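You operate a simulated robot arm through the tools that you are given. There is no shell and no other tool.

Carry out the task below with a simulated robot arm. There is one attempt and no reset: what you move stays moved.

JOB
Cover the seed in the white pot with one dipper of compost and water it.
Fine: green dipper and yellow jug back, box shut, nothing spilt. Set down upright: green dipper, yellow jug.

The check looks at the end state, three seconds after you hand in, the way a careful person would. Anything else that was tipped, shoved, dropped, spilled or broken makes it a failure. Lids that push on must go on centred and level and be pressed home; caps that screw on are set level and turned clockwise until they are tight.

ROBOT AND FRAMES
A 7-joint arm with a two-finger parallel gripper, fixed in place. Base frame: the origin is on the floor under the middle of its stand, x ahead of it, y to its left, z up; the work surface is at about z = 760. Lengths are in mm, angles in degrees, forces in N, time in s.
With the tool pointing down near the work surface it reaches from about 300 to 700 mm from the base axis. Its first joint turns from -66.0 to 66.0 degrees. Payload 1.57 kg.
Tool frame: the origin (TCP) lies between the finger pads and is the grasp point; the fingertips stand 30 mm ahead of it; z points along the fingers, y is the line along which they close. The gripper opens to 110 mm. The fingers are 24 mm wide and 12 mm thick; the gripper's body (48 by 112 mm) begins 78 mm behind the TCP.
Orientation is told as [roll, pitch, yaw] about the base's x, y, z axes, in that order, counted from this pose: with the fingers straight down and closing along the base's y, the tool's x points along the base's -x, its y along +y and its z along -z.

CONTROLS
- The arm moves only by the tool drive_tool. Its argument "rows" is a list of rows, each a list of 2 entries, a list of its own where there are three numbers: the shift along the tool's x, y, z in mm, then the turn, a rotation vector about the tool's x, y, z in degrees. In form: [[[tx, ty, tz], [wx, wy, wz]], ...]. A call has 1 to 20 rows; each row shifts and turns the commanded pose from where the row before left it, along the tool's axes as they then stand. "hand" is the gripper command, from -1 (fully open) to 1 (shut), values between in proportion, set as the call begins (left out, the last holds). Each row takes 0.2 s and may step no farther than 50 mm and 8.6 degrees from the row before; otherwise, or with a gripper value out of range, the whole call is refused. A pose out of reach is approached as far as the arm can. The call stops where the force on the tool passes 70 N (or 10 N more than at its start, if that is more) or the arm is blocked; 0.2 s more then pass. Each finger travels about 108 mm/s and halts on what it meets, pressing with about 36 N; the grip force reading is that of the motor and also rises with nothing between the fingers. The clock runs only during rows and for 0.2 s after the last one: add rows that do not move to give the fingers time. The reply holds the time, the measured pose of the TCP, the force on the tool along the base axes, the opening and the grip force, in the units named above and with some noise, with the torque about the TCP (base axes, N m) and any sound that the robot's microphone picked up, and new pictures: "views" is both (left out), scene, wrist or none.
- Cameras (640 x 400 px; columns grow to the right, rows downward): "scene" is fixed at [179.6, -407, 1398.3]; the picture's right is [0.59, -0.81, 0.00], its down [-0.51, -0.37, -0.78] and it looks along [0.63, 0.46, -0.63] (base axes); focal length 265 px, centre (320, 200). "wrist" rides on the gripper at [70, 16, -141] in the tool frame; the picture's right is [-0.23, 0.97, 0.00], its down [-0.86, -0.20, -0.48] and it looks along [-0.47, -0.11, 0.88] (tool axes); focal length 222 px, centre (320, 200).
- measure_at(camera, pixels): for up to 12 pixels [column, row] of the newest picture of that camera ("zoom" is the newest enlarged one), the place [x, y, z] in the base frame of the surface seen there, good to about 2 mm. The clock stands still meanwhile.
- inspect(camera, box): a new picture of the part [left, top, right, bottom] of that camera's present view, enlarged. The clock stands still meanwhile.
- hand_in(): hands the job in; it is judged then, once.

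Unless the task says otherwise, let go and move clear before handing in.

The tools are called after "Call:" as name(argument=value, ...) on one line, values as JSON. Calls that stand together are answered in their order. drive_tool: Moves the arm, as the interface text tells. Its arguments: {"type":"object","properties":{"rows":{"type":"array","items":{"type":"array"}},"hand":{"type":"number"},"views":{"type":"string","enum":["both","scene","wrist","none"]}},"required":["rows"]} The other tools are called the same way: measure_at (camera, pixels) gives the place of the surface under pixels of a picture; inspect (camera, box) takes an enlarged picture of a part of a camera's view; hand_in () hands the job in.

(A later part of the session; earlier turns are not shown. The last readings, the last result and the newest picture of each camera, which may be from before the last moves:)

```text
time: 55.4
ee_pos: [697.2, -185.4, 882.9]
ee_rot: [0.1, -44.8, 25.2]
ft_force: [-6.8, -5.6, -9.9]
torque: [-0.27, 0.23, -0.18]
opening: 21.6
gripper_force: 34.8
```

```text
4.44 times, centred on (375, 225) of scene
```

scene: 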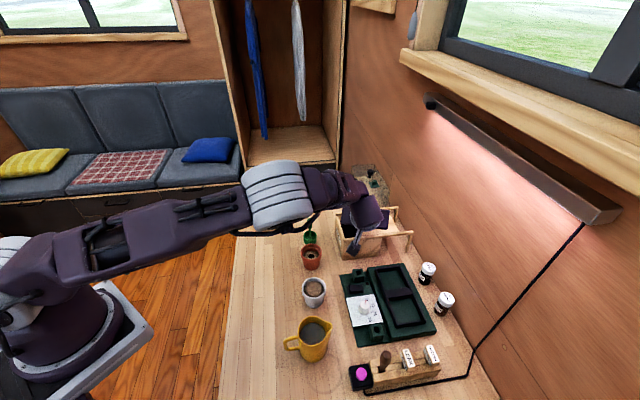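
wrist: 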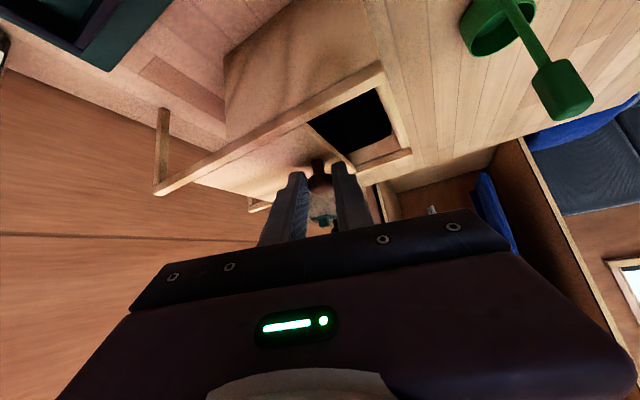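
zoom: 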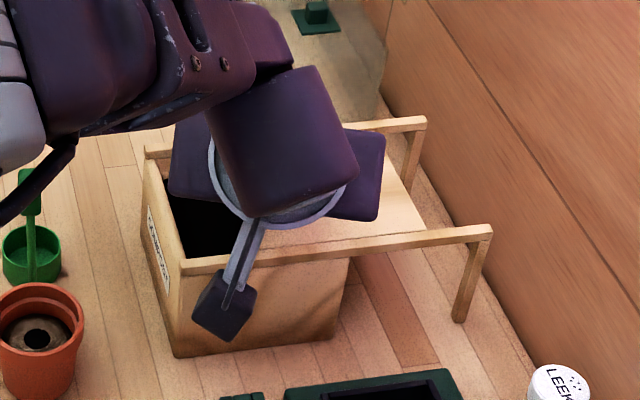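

The lid follows smoothly (about 40 mm moved, small side force). I'll correct the slight drift and slide another 38 mm.

Call:
drive_tool(rows=[[[2.4, 4.4, -1.4], [0, 0, 0]], [[2.4, 9.4, -2.4], [0, 0, 0]], [[2.4, 9.4, -2.4], [0, 0, 0]], [[2.4, 9.4, -2.4], [0, 0, 0]], [[1.0, 3.8, -1.0], [0, 0, 0]], [[0, 0, 0], [0, 0, 0]]])

Call:
inspect(camera="scene", box=[310, 180, 440, 270])

Call:
inspect(camera="wrist", box=[200, 60, 440, 230])

```text
time: 56.8
ee_pos: [669.5, -159.0, 883.1]
ee_rot: [0.0, -44.9, 25.1]
ft_force: [-2.5, -3.4, -7.2]
torque: [-0.31, 0.35, -0.07]
opening: 21.6
gripper_force: 34.8
```

scene: 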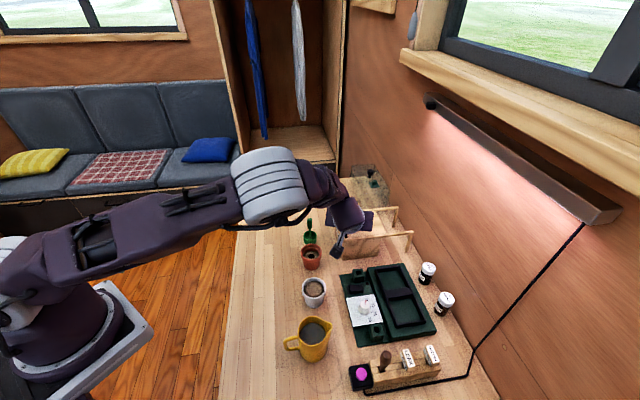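
wrist: 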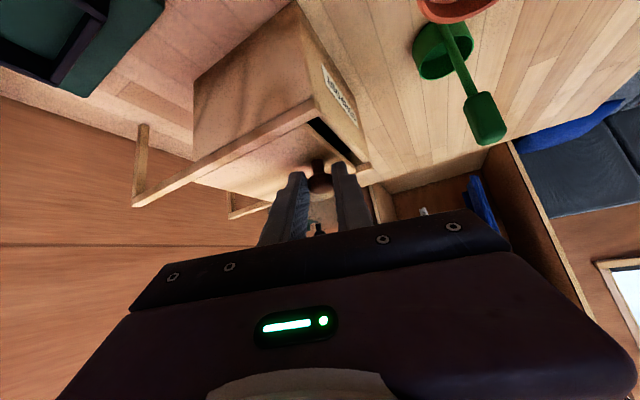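

```text
4.44 times, centred on (375, 225) of scene
```

zoom: 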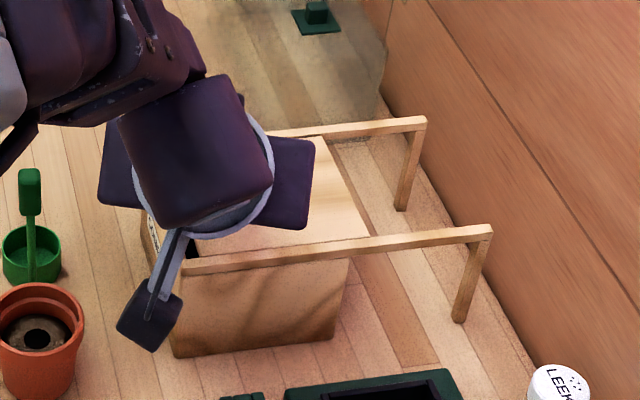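

```text
2.35 times, centred on (320, 145) of wrist
```

zoom: 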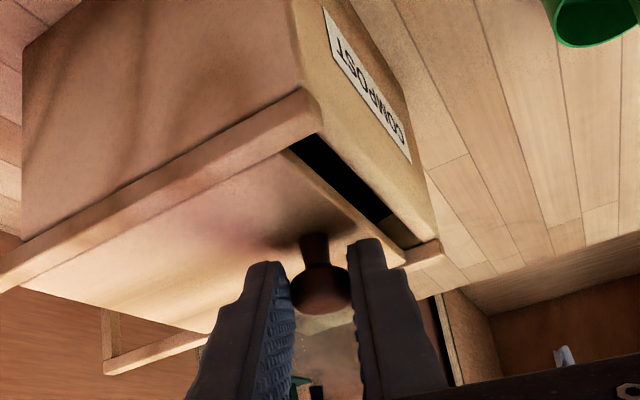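

About 77 mm done; a thin dark gap (zoom (350,190)) remains before the label wall. I'll go on in smaller steps and watch for the stop.

Call:
drive_tool(rows=[[[1.2, 4.7, -1.2], [0, 0, 0]], [[0.7, 2.8, -0.7], [0, 0, 0]], [[0, 0, 0], [0, 0, 0]]])

Call:
inspect(camera="wrist", box=[240, 60, 400, 190])

```text
time: 57.6
ee_pos: [663.5, -151.7, 883.1]
ee_rot: [0.1, -45.0, 25.1]
ft_force: [3.0, 2.9, -6.0]
torque: [0.04, 0.12, -0.12]
opening: 21.6
gripper_force: 35.0
```

scene: 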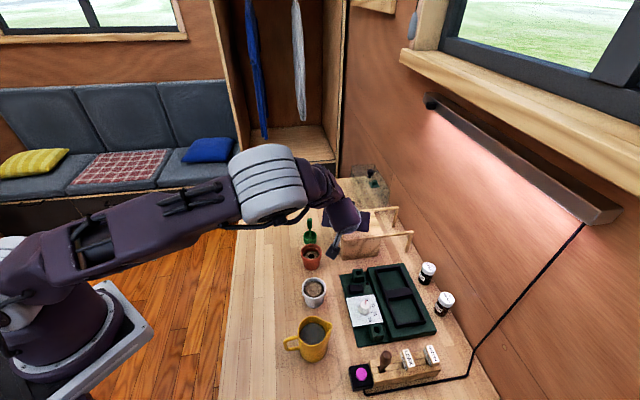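
wrist: 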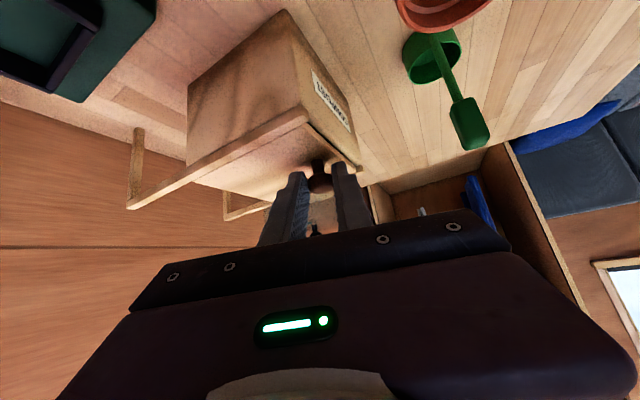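

```text
3.08 times, centred on (320, 125) of wrist
```

zoom: 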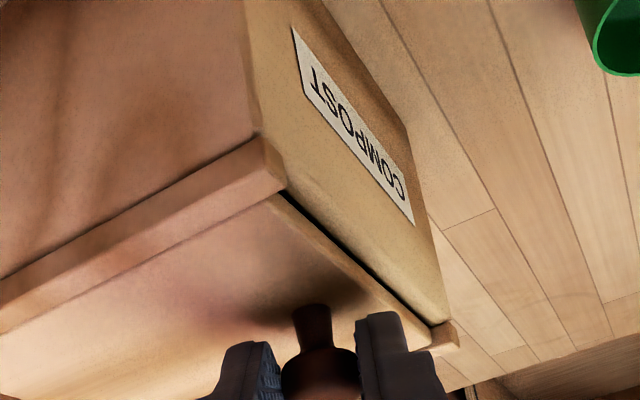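

Only a fine dark line remains between lid and end wall. I'll nudge 2 mm at a time until the lid meets its stop.

Call:
drive_tool(rows=[[[0.48, 1.88, -0.48], [0, 0, 0]], [[0.48, 1.88, -0.48], [0, 0, 0]], [[0, 0, 0], [0, 0, 0]]], views="wrist")

Call:
inspect(camera="wrist", box=[240, 60, 400, 190])

```text
time: 58.4
ee_pos: [659.9, -149.4, 884.0]
ee_rot: [0.0, -45.0, 25.2]
ft_force: [7.8, 7.5, -7.6]
torque: [0.06, 0.03, 0.01]
opening: 21.6
gripper_force: 34.8
```

wrist: 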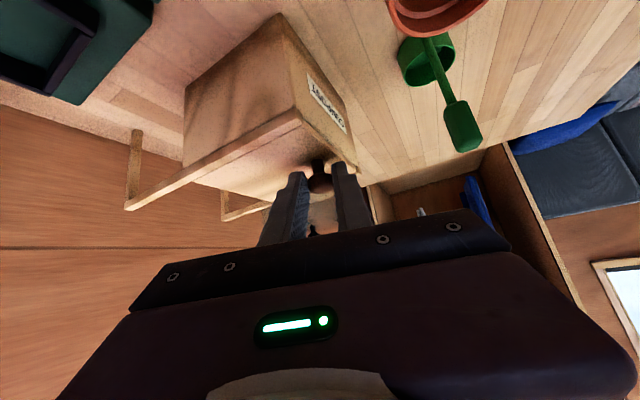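

```text
3.08 times, centred on (320, 125) of wrist
```

zoom: 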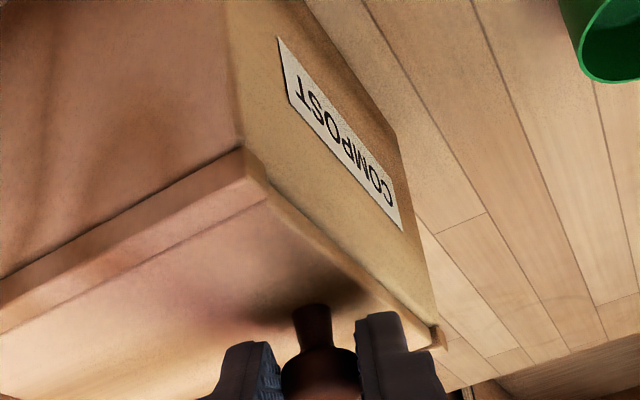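

The dark line has gone; force is sideways rather than along the slide. I'll measure the lid's leading edge against the end wall to see whether it's flush.

Call:
inspect(camera="wrist", box=[285, 85, 365, 175])

Call:
inspect(camera="scene", box=[310, 180, 430, 270])

```text
4.44 times, centred on (325, 130) of wrist
```

zoom: 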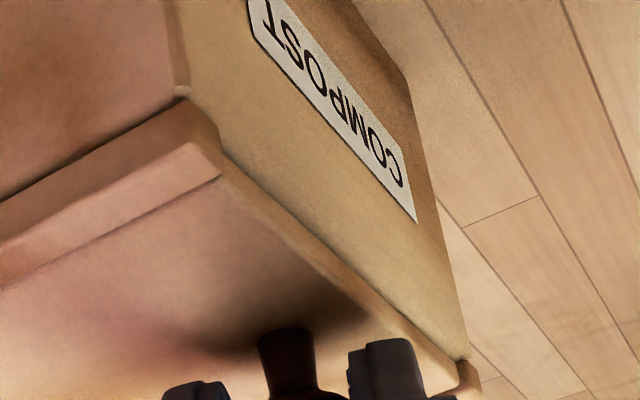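

```text
4.44 times, centred on (370, 225) of scene
```

zoom: 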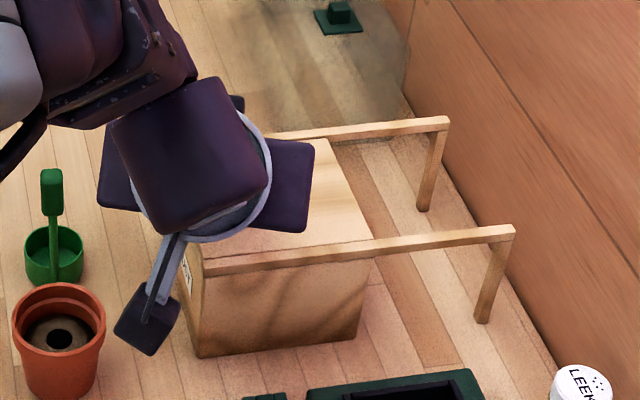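

The lid has moved ~91 mm and covers the opening; the leading edge (u≈562) is a few mm short of flush with the end wall's outer face (u≈559). I'll relieve the side force and nudge on until it stops.

Call:
drive_tool(rows=[[[-0.4, 1.75, 0.4], [0, 0, 0]], [[0.3, 1.4, -0.3], [0, 0, 0]], [[0, 0, 0], [0, 0, 0]]], views="wrist")

Call:
inspect(camera="wrist", box=[285, 85, 365, 175])

```text
time: 59.2
ee_pos: [658.2, -147.3, 883.2]
ee_rot: [0.0, -45.0, 25.1]
ft_force: [8.1, 0.6, -5.1]
torque: [-0.16, 0.29, -0.2]
opening: 21.3
gripper_force: 34.7
```

wrist: 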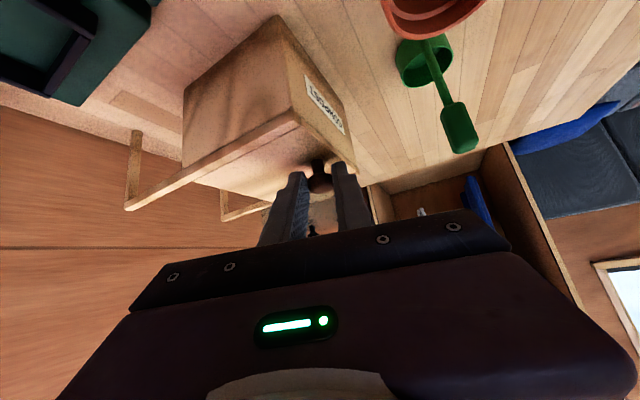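

```text
4.44 times, centred on (325, 130) of wrist
```

zoom: 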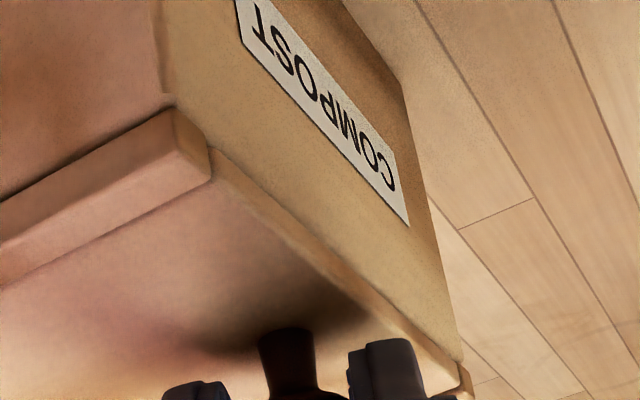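

Resistance along the slide is starting (about 5 N) and the lid edge looks flush. I'll nudge 2 mm more to confirm it's against a stop.

Call:
drive_tool(rows=[[[0.24, 0.94, -0.24], [0, 0, 0]], [[0.24, 0.94, -0.24], [0, 0, 0]], [[0, 0, 0], [0, 0, 0]]], views="wrist")

Call:
inspect(camera="wrist", box=[285, 85, 365, 175])

```text
time: 60.0
ee_pos: [658.3, -148.0, 882.5]
ee_rot: [-0.2, -45.2, 25.1]
ft_force: [24.5, -9.8, -11.6]
torque: [-0.14, -0.41, -0.49]
opening: 21.4
gripper_force: 34.7
```

wrist: 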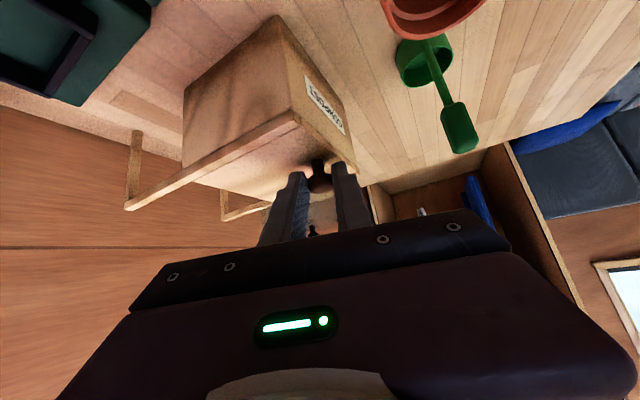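

```text
4.44 times, centred on (325, 130) of wrist
```

zoom: 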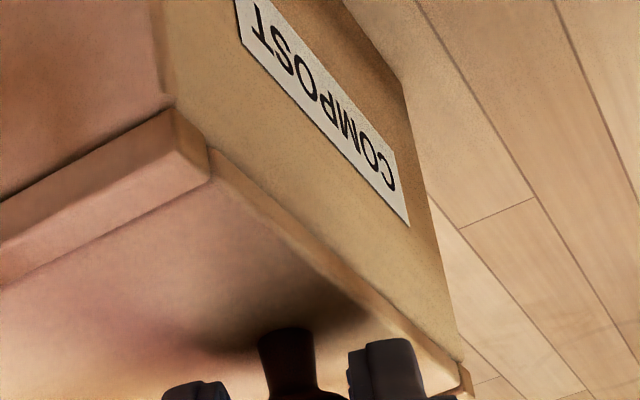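

Force along the slide jumped to about 24 N with no more motion, so the lid is fully shut. I'll ease the push, open the fingers and back straight away.

Call:
drive_tool(rows=[[[-0.36, -1.4, 0.36], [0, 0, 0]], [[0, 0, 0], [0, 0, 0]]], views="none")

Call:
drive_tool(rows=[[[0, 0, 0], [0, 0, 0]], [[0, 0, 0], [0, 0, 0]], [[0, 0, 0], [0, 0, 0]], [[0, 0, -20], [0, 0, 0]], [[0, 0, -30], [0, 0, 0]], [[0, 0, -40], [0, 0, 0]], [[0, 0, -40], [0, 0, 0]], [[0, 0, 0], [0, 0, 0]]], hand=-0.1)

Call:
inspect(camera="scene", box=[280, 180, 440, 290])

Call:
inspect(camera="wrist", box=[200, 40, 440, 190])

```text
time: 60.6
ee_pos: [658.4, -148.4, 884.4]
ee_rot: [0.0, -45.0, 25.1]
ft_force: [12.9, -10.6, -0.5]
torque: [-0.2, 0.02, -0.46]
opening: 21.6
gripper_force: 34.3
```

```text
time: 62.4
ee_pos: [574.1, -183.5, 976.8]
ee_rot: [0.0, -45.1, 25.2]
ft_force: [-0.9, -0.6, -0.4]
torque: [0.04, 0.01, -0.03]
opening: 60.7
gripper_force: 0.1
```

scene: 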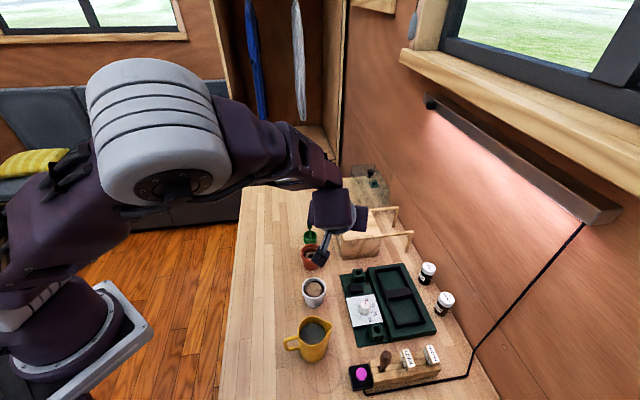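
wrist: 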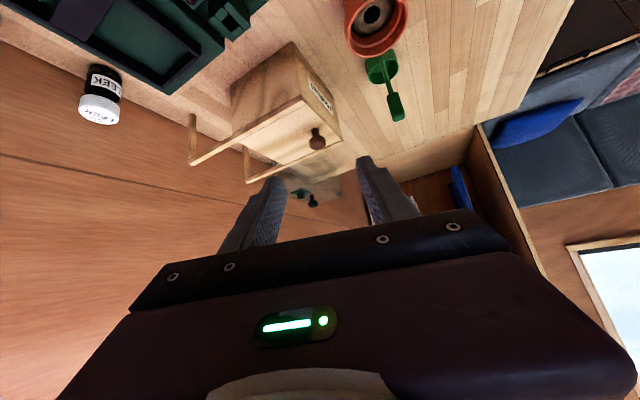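

```text
3.64 times, centred on (360, 235) of scene
```

zoom: 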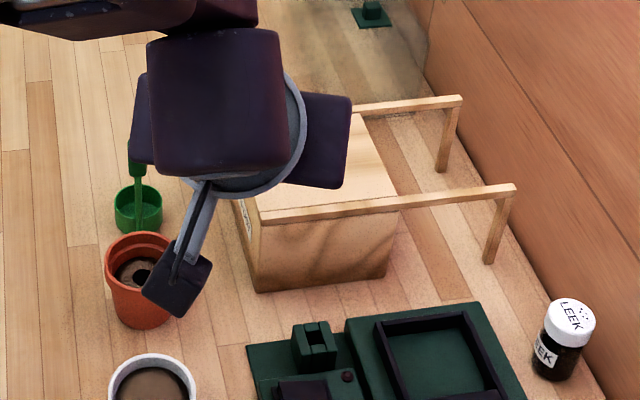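

```text
2.67 times, centred on (320, 115) of wrist
```

zoom: 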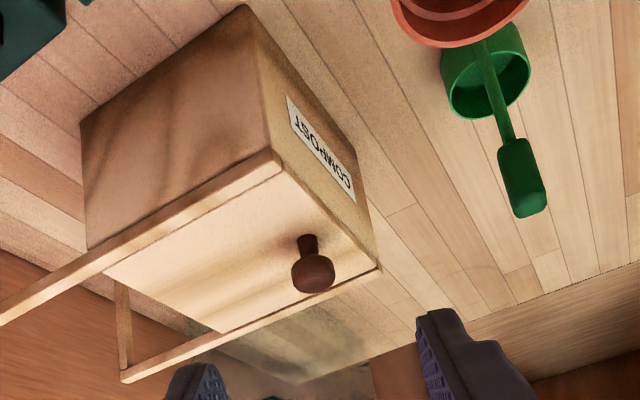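

The box is shut with the knob end at the label wall, and the dipper, pots and box all stand unmoved. Next is the jug: I'll take a detailed zoom and measure its rim, spout and handle.

Call:
inspect(camera="scene", box=[276, 306, 346, 370])

```text
6.25 times, centred on (311, 338) of scene
```

zoom: 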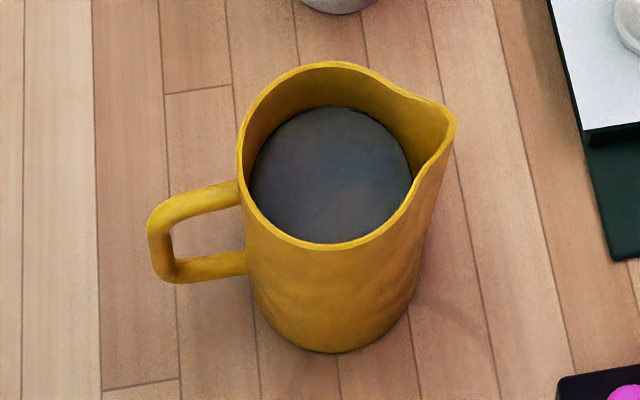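

Call:
measure_at(camera="zoom", pixels=[[330, 64], [242, 140], [255, 205], [340, 246], [405, 205], [452, 122], [425, 97], [290, 75], [390, 85], [330, 175], [430, 160], [300, 236]])

Call:
measure_at(camera="zoom", pixels=[[195, 200], [225, 193], [165, 213], [155, 235], [160, 262], [175, 275], [210, 268], [240, 262], [340, 350], [262, 310], [410, 300], [400, 330]])

```text
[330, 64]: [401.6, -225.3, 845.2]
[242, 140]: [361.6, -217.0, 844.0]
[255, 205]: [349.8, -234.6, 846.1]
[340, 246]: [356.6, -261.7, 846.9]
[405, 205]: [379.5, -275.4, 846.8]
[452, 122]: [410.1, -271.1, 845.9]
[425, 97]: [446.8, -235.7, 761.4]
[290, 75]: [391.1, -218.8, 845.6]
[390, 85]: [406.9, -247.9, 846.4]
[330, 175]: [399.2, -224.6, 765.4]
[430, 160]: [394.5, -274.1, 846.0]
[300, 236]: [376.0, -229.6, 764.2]
```

```text
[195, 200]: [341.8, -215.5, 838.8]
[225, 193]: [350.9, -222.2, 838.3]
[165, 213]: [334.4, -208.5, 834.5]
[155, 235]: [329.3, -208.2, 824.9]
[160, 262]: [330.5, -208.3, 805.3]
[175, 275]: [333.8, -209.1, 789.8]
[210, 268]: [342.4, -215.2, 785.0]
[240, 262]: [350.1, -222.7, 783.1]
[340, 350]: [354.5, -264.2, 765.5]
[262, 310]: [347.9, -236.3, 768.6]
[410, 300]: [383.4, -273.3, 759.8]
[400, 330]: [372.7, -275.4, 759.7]
```

The box is shut. The jug's rim centre fits (379,-245.5), radius ≈30, spout azimuth ≈ −39.5°, handle azimuth ≈141°, rim z≈846. I'll bring the hand vertical above it with the closing axis across the spout–handle line, gripper fully open.

Call:
drive_tool(rows=[[[0, 0, 0], [0, 7.5, 0]], [[0, 0, 0], [0, 7.5, 0]], [[0, 0, 0], [0, 7.5, 0]], [[0, 0, 0], [0, 7.5, 0]], [[0, 0, 0], [0, 7.5, 0]], [[0, 0, 0], [0, 7.5, 0]], [[0, 0, 0], [0, 0, 8.06]], [[0, 0, 0], [0, 0, 8.06]], [[0, 0, 0], [0, 0, 8.06]], [[0, 0, 0], [0, 0, 8.06]], [[0, 0, 0], [0, 0, 8.06]], [[0, 0, 0], [0, 0, 8.06]], [[0, 0, 0], [0, 0, 8.06]], [[0, 0, 0], [0, 0, 8.08]]], hand=-1, views="none")

Call:
drive_tool(rows=[[[18.5, -28.7, 2.8], [0, 0, 0]], [[18.5, -28.7, 2.8], [0, 0, 0]], [[18.5, -28.7, 2.8], [0, 0, 0]], [[18.5, -28.7, 2.8], [0, 0, 0]], [[18.5, -28.7, 2.8], [0, 0, 0]], [[18.5, -28.4, 2.8], [0, 0, 0]], [[0, 0, 0], [0, 0, 0]]])

Call:
inspect(camera="wrist", box=[220, 60, 440, 240])

```text
time: 65.4
ee_pos: [574.1, -185.3, 976.5]
ee_rot: [0.0, 0.0, -39.4]
ft_force: [0.2, -0.2, -0.1]
torque: [0.01, 0.01, 0.0]
opening: 110.0
gripper_force: 0.1
```

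```text
time: 67.0
ee_pos: [382.8, -245.8, 957.8]
ee_rot: [0.1, 0.0, -39.3]
ft_force: [0.5, -0.3, -0.9]
torque: [0.0, -0.04, -0.01]
opening: 109.9
gripper_force: 0.0
```

scene: 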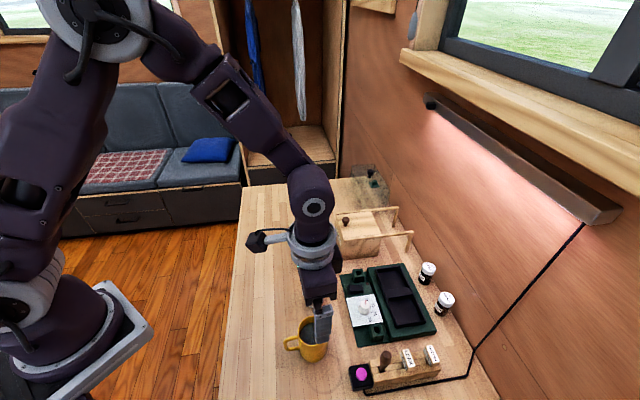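
wrist: 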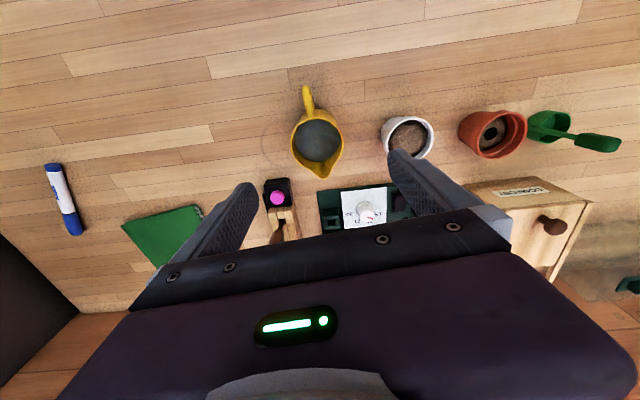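

```text
2.22 times, centred on (330, 150) of wrist
```

zoom: 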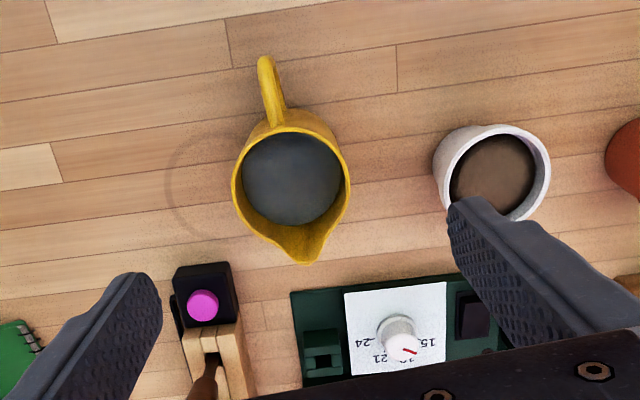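

The jug's handle–spout line is well aligned with the tool. I'll measure the jug rim and water from this overhead view to centre the grasp.

Call:
measure_at(camera="zoom", pixels=[[235, 190], [347, 172], [290, 131], [305, 260], [250, 225], [340, 210], [325, 140], [258, 145], [290, 180], [266, 62], [272, 100], [285, 122]])

Call:
measure_at(camera="scene", pixels=[[345, 278], [358, 345], [348, 300], [357, 288], [375, 330], [365, 305], [352, 365], [385, 360], [350, 320], [295, 338], [340, 270]])

```text
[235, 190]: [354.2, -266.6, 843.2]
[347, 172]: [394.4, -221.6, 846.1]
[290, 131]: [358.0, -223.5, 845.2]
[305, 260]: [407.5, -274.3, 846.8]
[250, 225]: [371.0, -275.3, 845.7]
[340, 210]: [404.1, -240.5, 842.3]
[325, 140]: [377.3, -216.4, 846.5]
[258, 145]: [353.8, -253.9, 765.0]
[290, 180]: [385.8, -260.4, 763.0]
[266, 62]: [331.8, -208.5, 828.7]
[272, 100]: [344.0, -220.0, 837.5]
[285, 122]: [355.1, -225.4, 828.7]
```

```text
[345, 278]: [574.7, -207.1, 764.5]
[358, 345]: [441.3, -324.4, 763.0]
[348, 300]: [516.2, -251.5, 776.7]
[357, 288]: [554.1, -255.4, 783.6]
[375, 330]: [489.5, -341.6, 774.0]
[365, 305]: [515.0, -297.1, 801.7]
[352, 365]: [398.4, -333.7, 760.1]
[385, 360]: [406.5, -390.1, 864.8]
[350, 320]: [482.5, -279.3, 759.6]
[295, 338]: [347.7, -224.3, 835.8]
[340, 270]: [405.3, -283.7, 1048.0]
```

The rim centre is (377.5,-246) with radius 30. I'll descend to just above the rim and re-read the pose for fine centring.

Call:
drive_tool(rows=[[[0, 0, 25], [0, 0, 0]], [[0, 0, 25], [0, 0, 0]], [[0, 0, 20], [0, 0, 0]], [[0, 0, 0], [0, 0, 0]]])

Call:
drive_tool(rows=[[[0, 0, 0], [0, 0, 0]]], views="none")

Call:
inspect(camera="wrist", box=[200, 60, 440, 240])

Call:
inspect(camera="scene", box=[260, 250, 370, 370])

```text
time: 68.0
ee_pos: [381.2, -248.7, 888.0]
ee_rot: [0.0, -0.1, -39.4]
ft_force: [-0.6, -0.7, -0.8]
torque: [0.0, -0.01, 0.0]
opening: 109.8
gripper_force: 0.1
```

scene: 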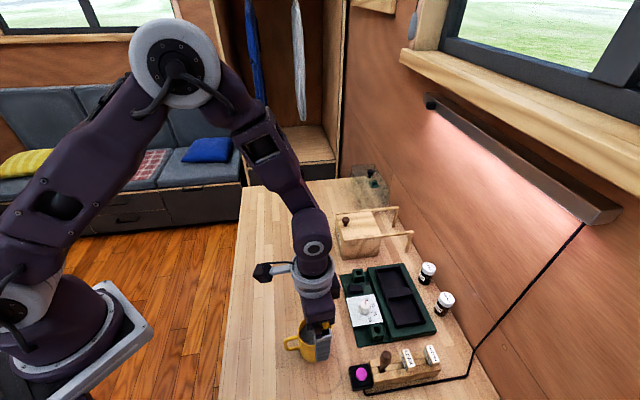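
wrist: 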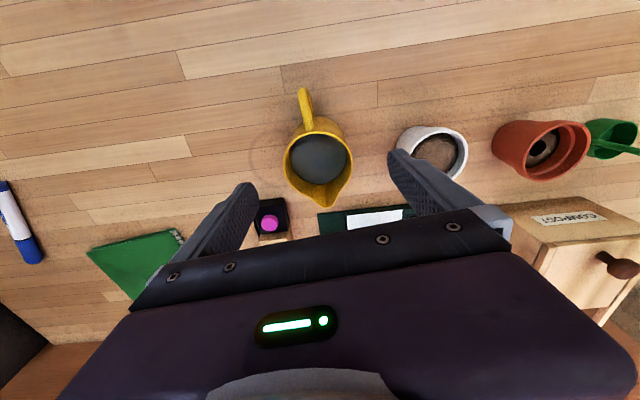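

```text
time: 68.4
ee_pos: [381.3, -246.9, 888.6]
ee_rot: [0.0, 0.0, -39.4]
ft_force: [1.1, 0.0, 0.2]
torque: [0.01, -0.02, -0.01]
opening: 110.0
gripper_force: 0.1
```

```text
2.22 times, centred on (320, 150) of wrist
```

zoom: 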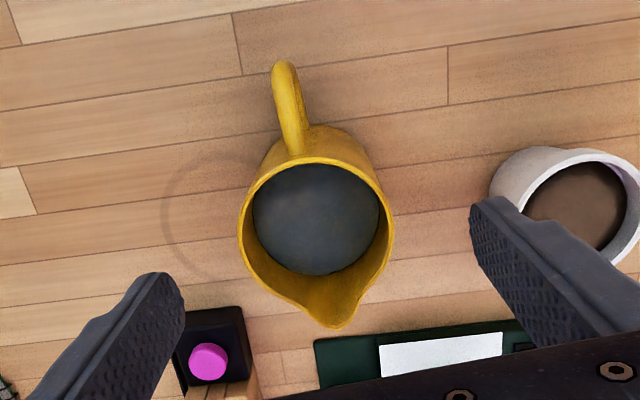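

```text
3.33 times, centred on (315, 310) of scene
```

zoom: 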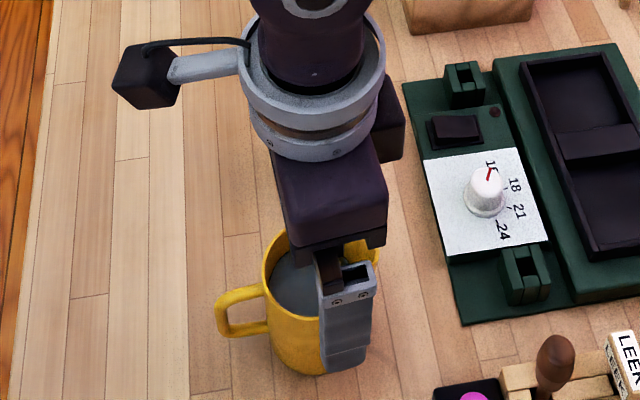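

The hand is about 4 mm off centre along the spout axis, so I'll correct that, narrow the opening to ~84 mm to stay clear of the white pot, and descend around the jug.

Call:
drive_tool(rows=[[[3.9, -1.5, 0], [0, 0, 0]], [[0, 0, 0], [0, 0, 0]], [[0, 0, 20], [0, 0, 0]], [[0, 0, 20], [0, 0, 0]], [[0, 0, 0], [0, 0, 0]]], hand=-0.53)

Call:
inspect(camera="wrist", box=[200, 60, 440, 240])

Call:
inspect(camera="scene", box=[260, 250, 370, 370])

```text
time: 69.6
ee_pos: [375.5, -247.8, 847.5]
ee_rot: [0.0, 0.0, -39.3]
ft_force: [0.7, 0.8, 0.5]
torque: [0.01, 0.0, 0.0]
opening: 84.0
gripper_force: 0.1
```

scene: 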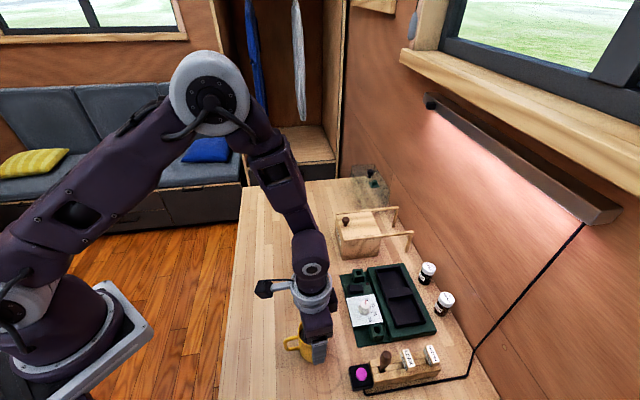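
wrist: 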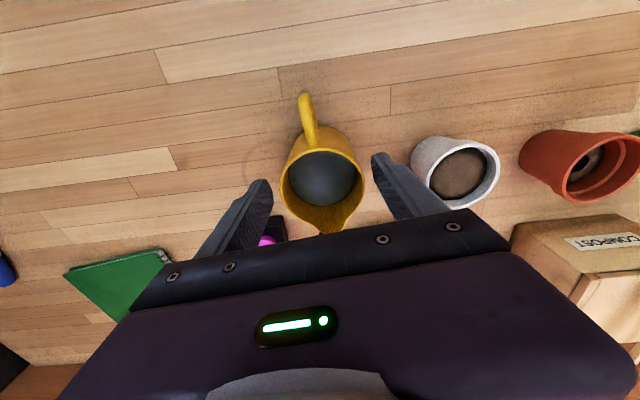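

```text
2.22 times, centred on (320, 150) of wrist
```

zoom: 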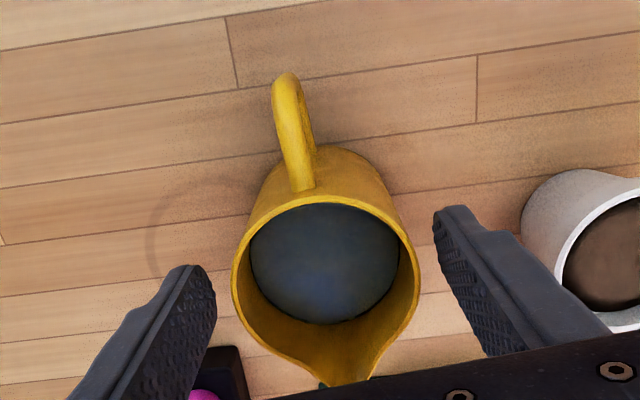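

```text
3.33 times, centred on (315, 310) of scene
```

zoom: 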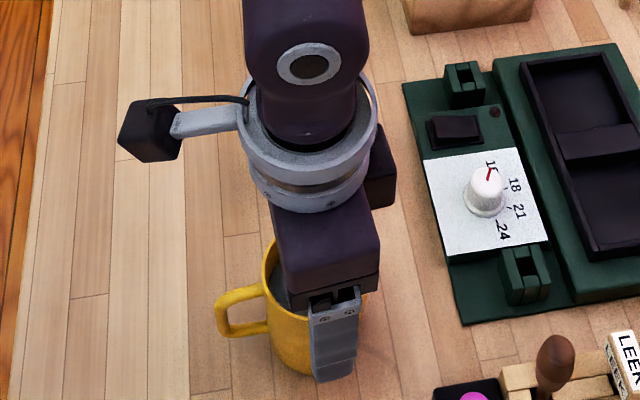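

The fingers straddle the jug body with room either side. I'll go down the last 35 mm and then close on the body.

Call:
drive_tool(rows=[[[0, 0, 12], [0, 0, 0]], [[0, 0, 12], [0, 0, 0]], [[0, 0, 11], [0, 0, 0]], [[0, 0, 0], [0, 0, 0]]], views="wrist")

Call:
inspect(camera="wrist", box=[200, 60, 440, 240])

```text
time: 70.6
ee_pos: [376.7, -247.0, 813.8]
ee_rot: [0.0, 0.0, -39.5]
ft_force: [0.1, -0.6, 0.4]
torque: [0.02, 0.03, -0.02]
opening: 84.3
gripper_force: 0.2
```

wrist: 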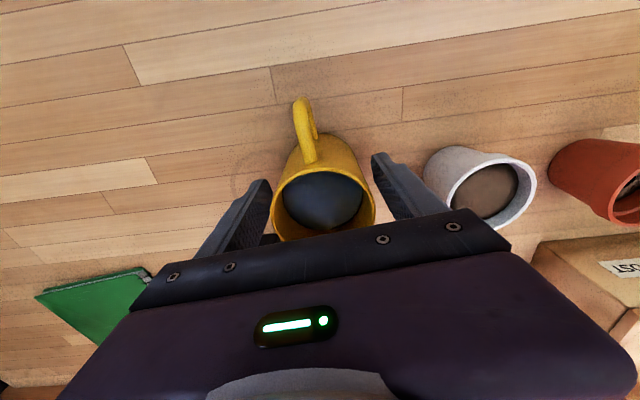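

```text
2.22 times, centred on (320, 150) of wrist
```

zoom: 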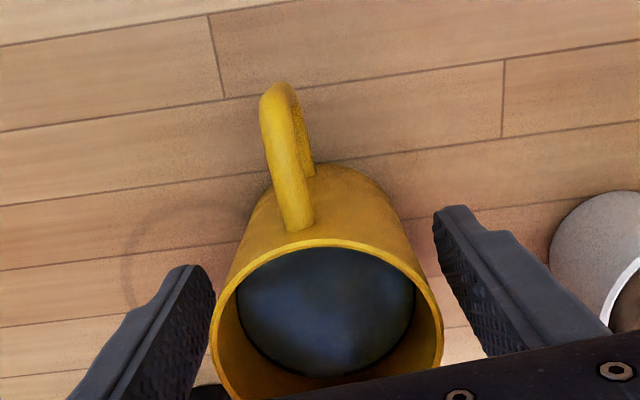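

The jug is centred between the fingers at z≈813. Closing now and reading the opening.

Call:
drive_tool(rows=[[[0, 0, 0], [0, 0, 0]], [[0, 0, 0], [0, 0, 0]], [[0, 0, 0], [0, 0, 0]], [[0, 0, 0], [0, 0, 0]]], hand=1)

Call:
inspect(camera="wrist", box=[200, 60, 440, 240])

```text
time: 71.6
ee_pos: [376.5, -245.9, 812.3]
ee_rot: [0.0, 0.0, -39.5]
ft_force: [-0.2, 0.3, -0.9]
torque: [0.02, -0.01, 0.0]
opening: 53.4
gripper_force: 35.5
```

scene: 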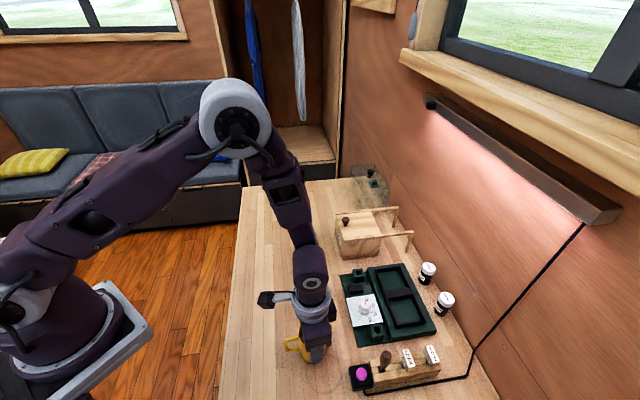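
wrist: 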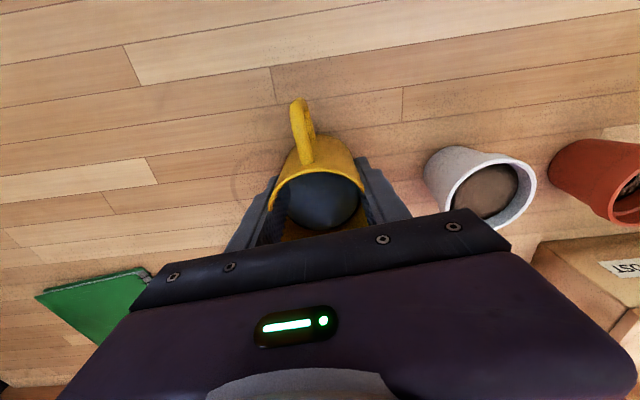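

```text
2.22 times, centred on (320, 150) of wrist
```

zoom: 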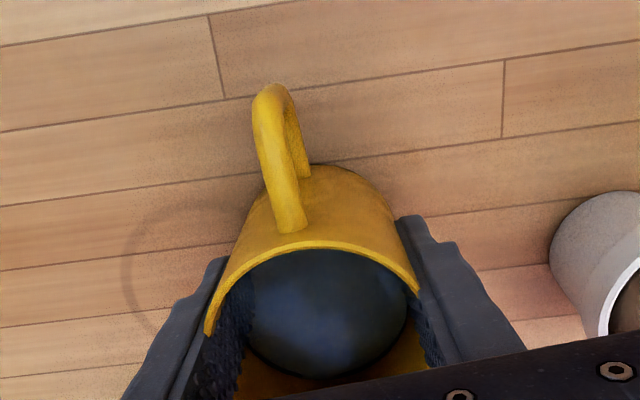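

The jug is gripped at 53.4 mm with 35 N. I'll lift it slowly by 40 mm and check that it stays level and secure.

Call:
drive_tool(rows=[[[0, 0, -5], [0, 0, 0]], [[0, 0, -5], [0, 0, 0]], [[0, 0, -10], [0, 0, 0]], [[0, 0, -10], [0, 0, 0]], [[0, 0, -10], [0, 0, 0]], [[0, 0, 0], [0, 0, 0]], [[0, 0, 0], [0, 0, 0]]])

Call:
inspect(camera="scene", box=[260, 250, 370, 370])

Call:
inspect(camera="wrist", box=[200, 60, 440, 240])

```text
time: 73.2
ee_pos: [375.7, -246.7, 852.3]
ee_rot: [0.0, 0.1, -39.4]
ft_force: [-0.3, -0.4, -2.4]
torque: [0.03, -0.02, -0.02]
opening: 53.3
gripper_force: 36.2
```

scene: 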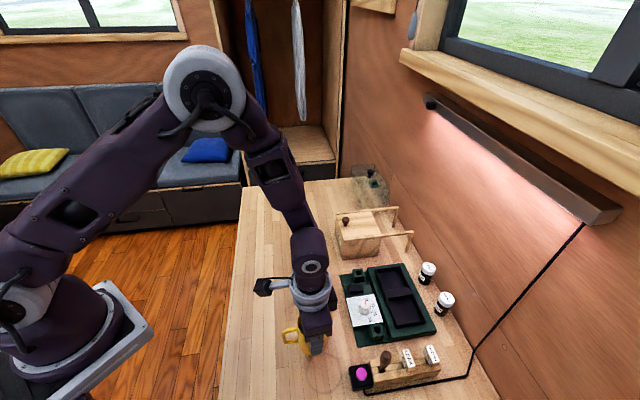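
wrist: 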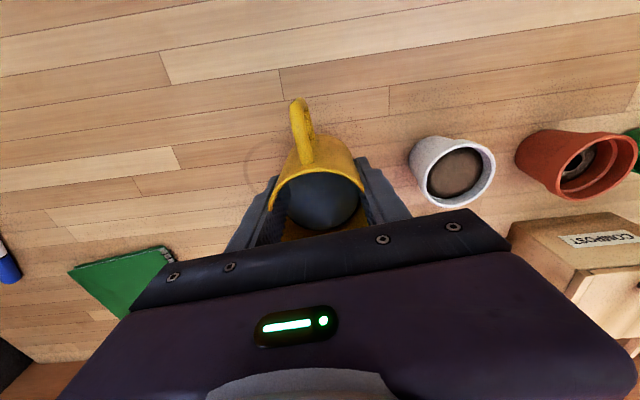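

```text
3.33 times, centred on (315, 310) of scene
```

zoom: 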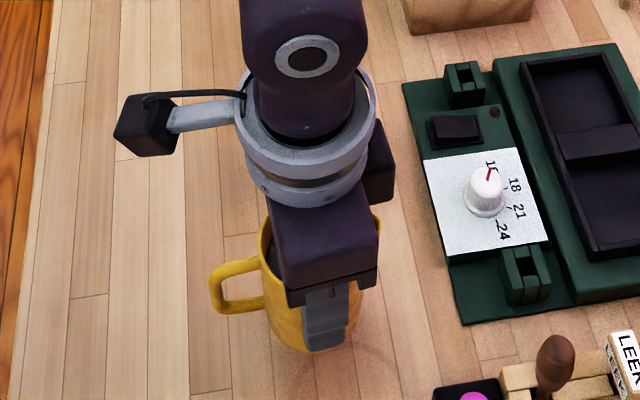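

```text
2.22 times, centred on (320, 150) of wrist
```

zoom: 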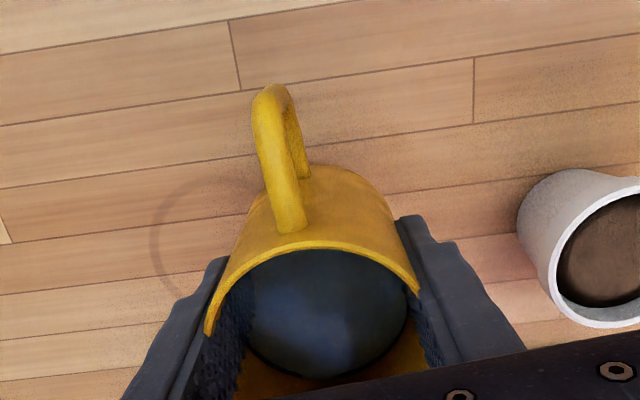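

The jug hangs level (about 2.4 N) with the water steady. I'll raise it, carry it next to the white pot and yaw so the spout faces outward over the pot (yaw 10).

Call:
drive_tool(rows=[[[0, 0, -17.5], [0, 0, 0]], [[0, 0, -17.5], [0, 0, 0]], [[0, 0, -17.5], [0, 0, 0]], [[3.25, 17.1, 0], [0, 0, 0]], [[3.25, 17.1, 0], [0, 0, 0]], [[3.25, 17.1, 0], [0, 0, 0]], [[3.25, 17.1, 0], [0, 0, 0]], [[0, 0, 0], [0, 0, -3.5]], [[0, 0, 0], [0, 0, -7]], [[0, 0, 0], [0, 0, -7]], [[0, 0, 0], [0, 0, -7]], [[0, 0, 0], [0, 0, -7]], [[0, 0, 0], [0, 0, -7]], [[0, 0, 0], [0, 0, -7]], [[0, 0, 0], [0, 0, -4]], [[0, 0, 0], [0, 0, 0]]])

Call:
inspect(camera="scene", box=[260, 220, 380, 340])

Call:
inspect(camera="wrist", box=[200, 60, 440, 240])

```text
time: 76.6
ee_pos: [410.2, -186.0, 906.1]
ee_rot: [0.0, 0.0, 10.2]
ft_force: [-0.5, 0.3, -2.1]
torque: [0.02, 0.0, 0.0]
opening: 53.4
gripper_force: 35.9
```

scene: 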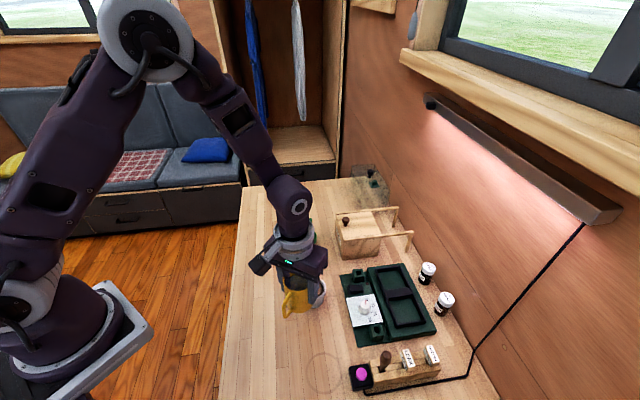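
wrist: 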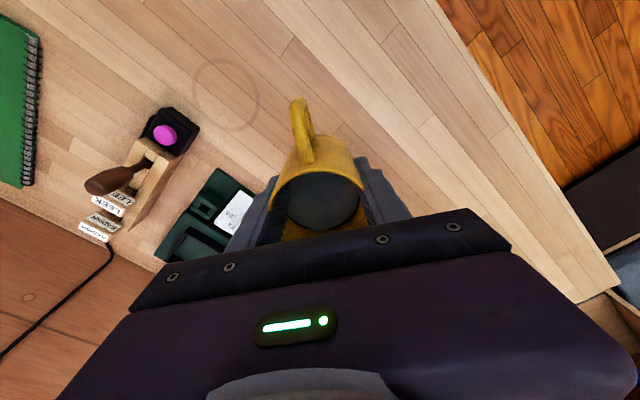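

```text
3.33 times, centred on (320, 280) of scene
```

zoom: 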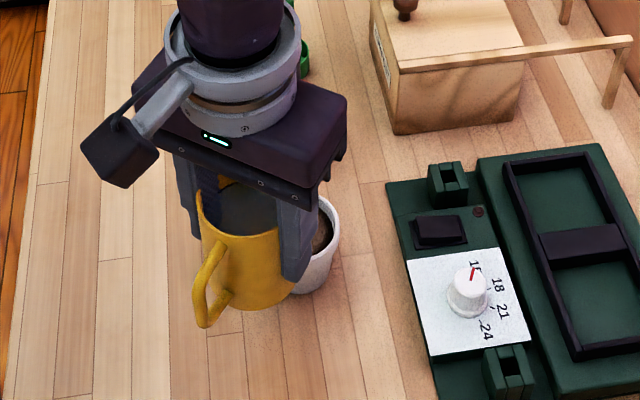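

```text
2.22 times, centred on (320, 150) of wrist
```

zoom: 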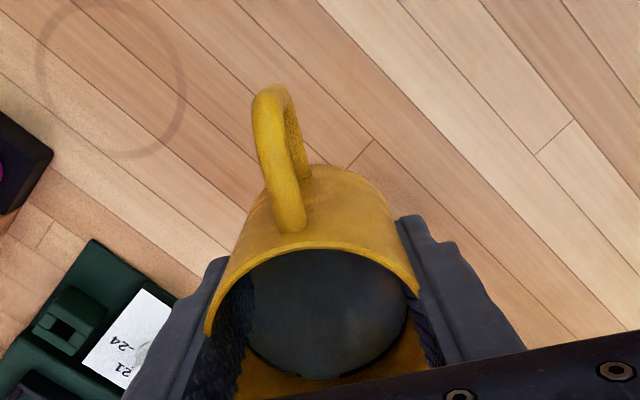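

The jug is level beside the pot. A faint ring mark shows on the table at wrist (226,95); I'll measure it in relation to the jug's starting place while here.

Call:
measure_at(camera="wrist", pixels=[[194, 85], [257, 100], [225, 60], [235, 130], [226, 95]])

Call:
inspect(camera="scene", box=[270, 310, 370, 390])

```text
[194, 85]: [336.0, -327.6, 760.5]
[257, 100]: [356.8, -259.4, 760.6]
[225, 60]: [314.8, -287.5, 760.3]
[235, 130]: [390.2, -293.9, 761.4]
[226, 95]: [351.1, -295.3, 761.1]
```

```text
5.00 times, centred on (320, 350) of scene
```

zoom: 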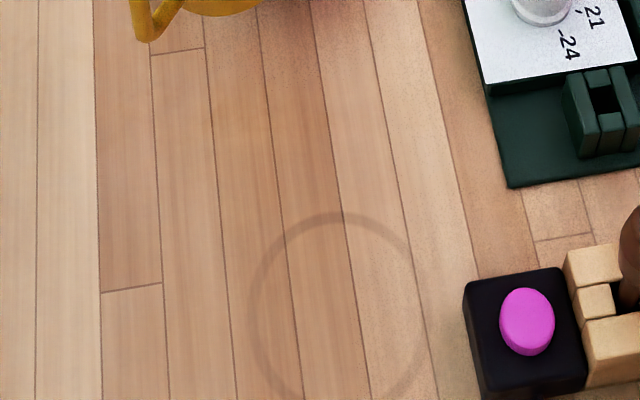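

The ring mark is a different, larger stain about 55 mm away, so the jug's home is its starting place (377,-246). I'll lower a little, tilt to 20° (below pouring angle) and settle the spout near the pot.

Call:
drive_tool(rows=[[[0, 0, 13], [0, 0, 0]], [[0, 0, 12], [0, 0, 0]], [[0, 0, 0], [0, 5, 0]], [[0, 0, 0], [0, 5, 0]], [[0, 0, 0], [0, 5, 0]], [[0, 0, 0], [0, 5, 0]], [[-6, 0, 16.5], [0, 0, 0]], [[-6, 0, 16.5], [0, 0, 0]], [[0, 0, 0], [0, 0, 0]]])

Call:
inspect(camera="scene", box=[260, 220, 380, 340])

Call:
inspect(camera="wrist", box=[200, 60, 440, 240])

```text
time: 78.6
ee_pos: [409.9, -186.0, 844.4]
ee_rot: [0.0, 20.0, 10.2]
ft_force: [0.3, 0.3, -2.2]
torque: [-0.02, -0.05, -0.01]
opening: 53.2
gripper_force: 35.9
```

scene: 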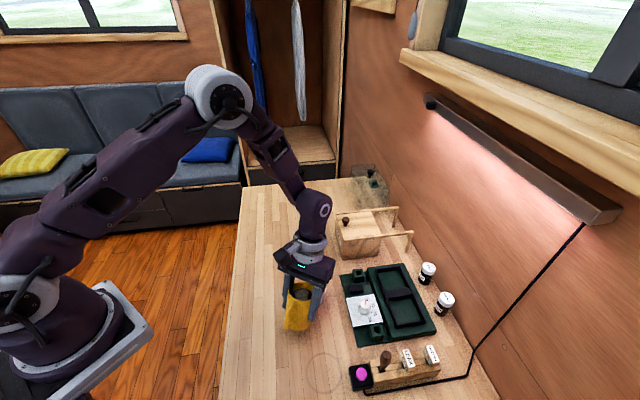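
wrist: 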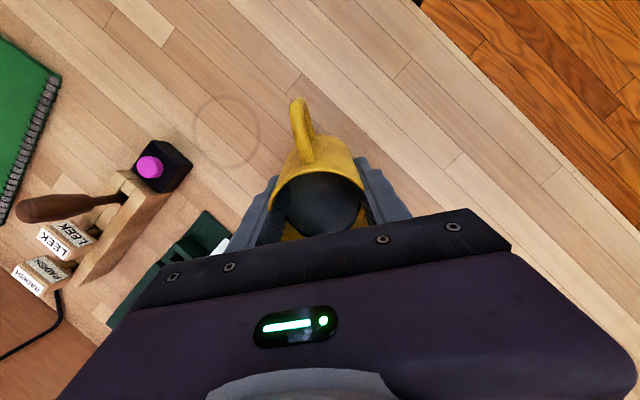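

```text
3.33 times, centred on (320, 280) of scene
```

zoom: 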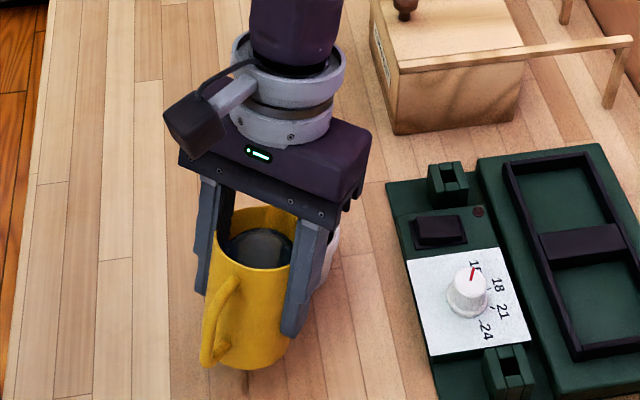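

```text
2.22 times, centred on (320, 150) of wrist
```

zoom: 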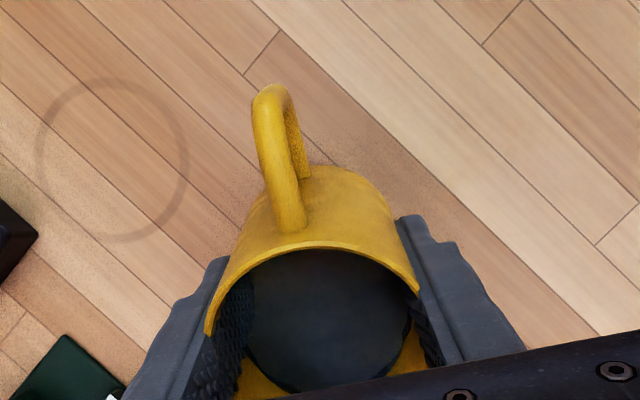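

The jug is at 20° with the spout tip computed about 11 mm short of the pot centre, laterally centred. I'll tilt further in small steps and check for water movement or sound.

Call:
drive_tool(rows=[[[0, 0, 0], [0, 4, 0]], [[0, 0, 0], [0, 4, 0]], [[0, 0, 0], [0, 0, 0]]])

Call:
inspect(camera="scene", box=[280, 250, 350, 320])

```text
time: 79.4
ee_pos: [409.3, -186.7, 845.6]
ee_rot: [0.1, 28.0, 10.1]
ft_force: [-0.5, 0.7, -2.8]
torque: [-0.01, -0.05, 0.01]
opening: 53.3
gripper_force: 35.4
```

scene: 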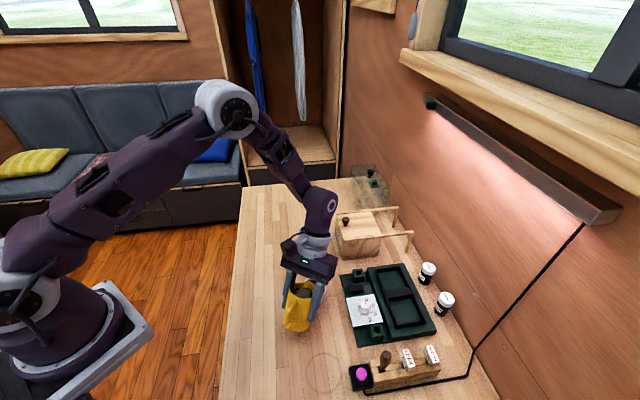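
wrist: 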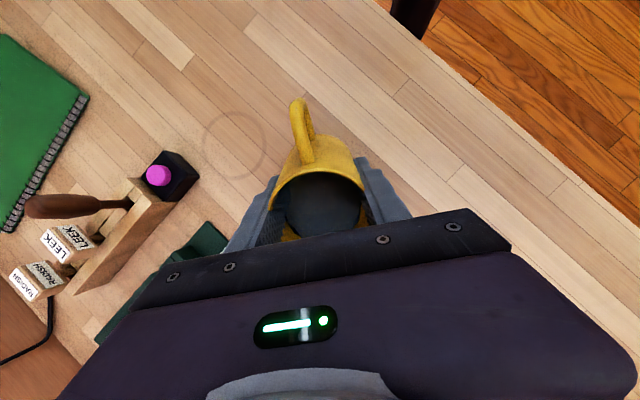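

```text
5.71 times, centred on (315, 285) of scene
```

zoom: 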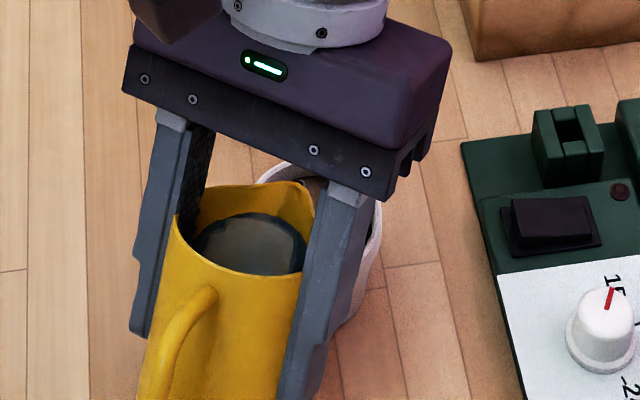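

The spout tip shows at zoom (303,188), near the pot's rim behind. I'll measure it and the visible pot rim to be sure it lies over the opening.

Call:
measure_at(camera="zoom", pixels=[[300, 184], [308, 195], [290, 182], [312, 205], [265, 176], [320, 172], [375, 230], [250, 240], [285, 235], [335, 180]])

```text
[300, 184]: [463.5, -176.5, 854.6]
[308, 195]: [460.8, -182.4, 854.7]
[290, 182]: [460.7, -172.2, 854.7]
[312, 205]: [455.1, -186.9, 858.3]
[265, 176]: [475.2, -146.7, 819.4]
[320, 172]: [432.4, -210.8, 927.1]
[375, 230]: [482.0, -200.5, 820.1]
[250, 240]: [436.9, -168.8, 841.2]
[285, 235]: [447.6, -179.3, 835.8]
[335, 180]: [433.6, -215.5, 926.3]
```

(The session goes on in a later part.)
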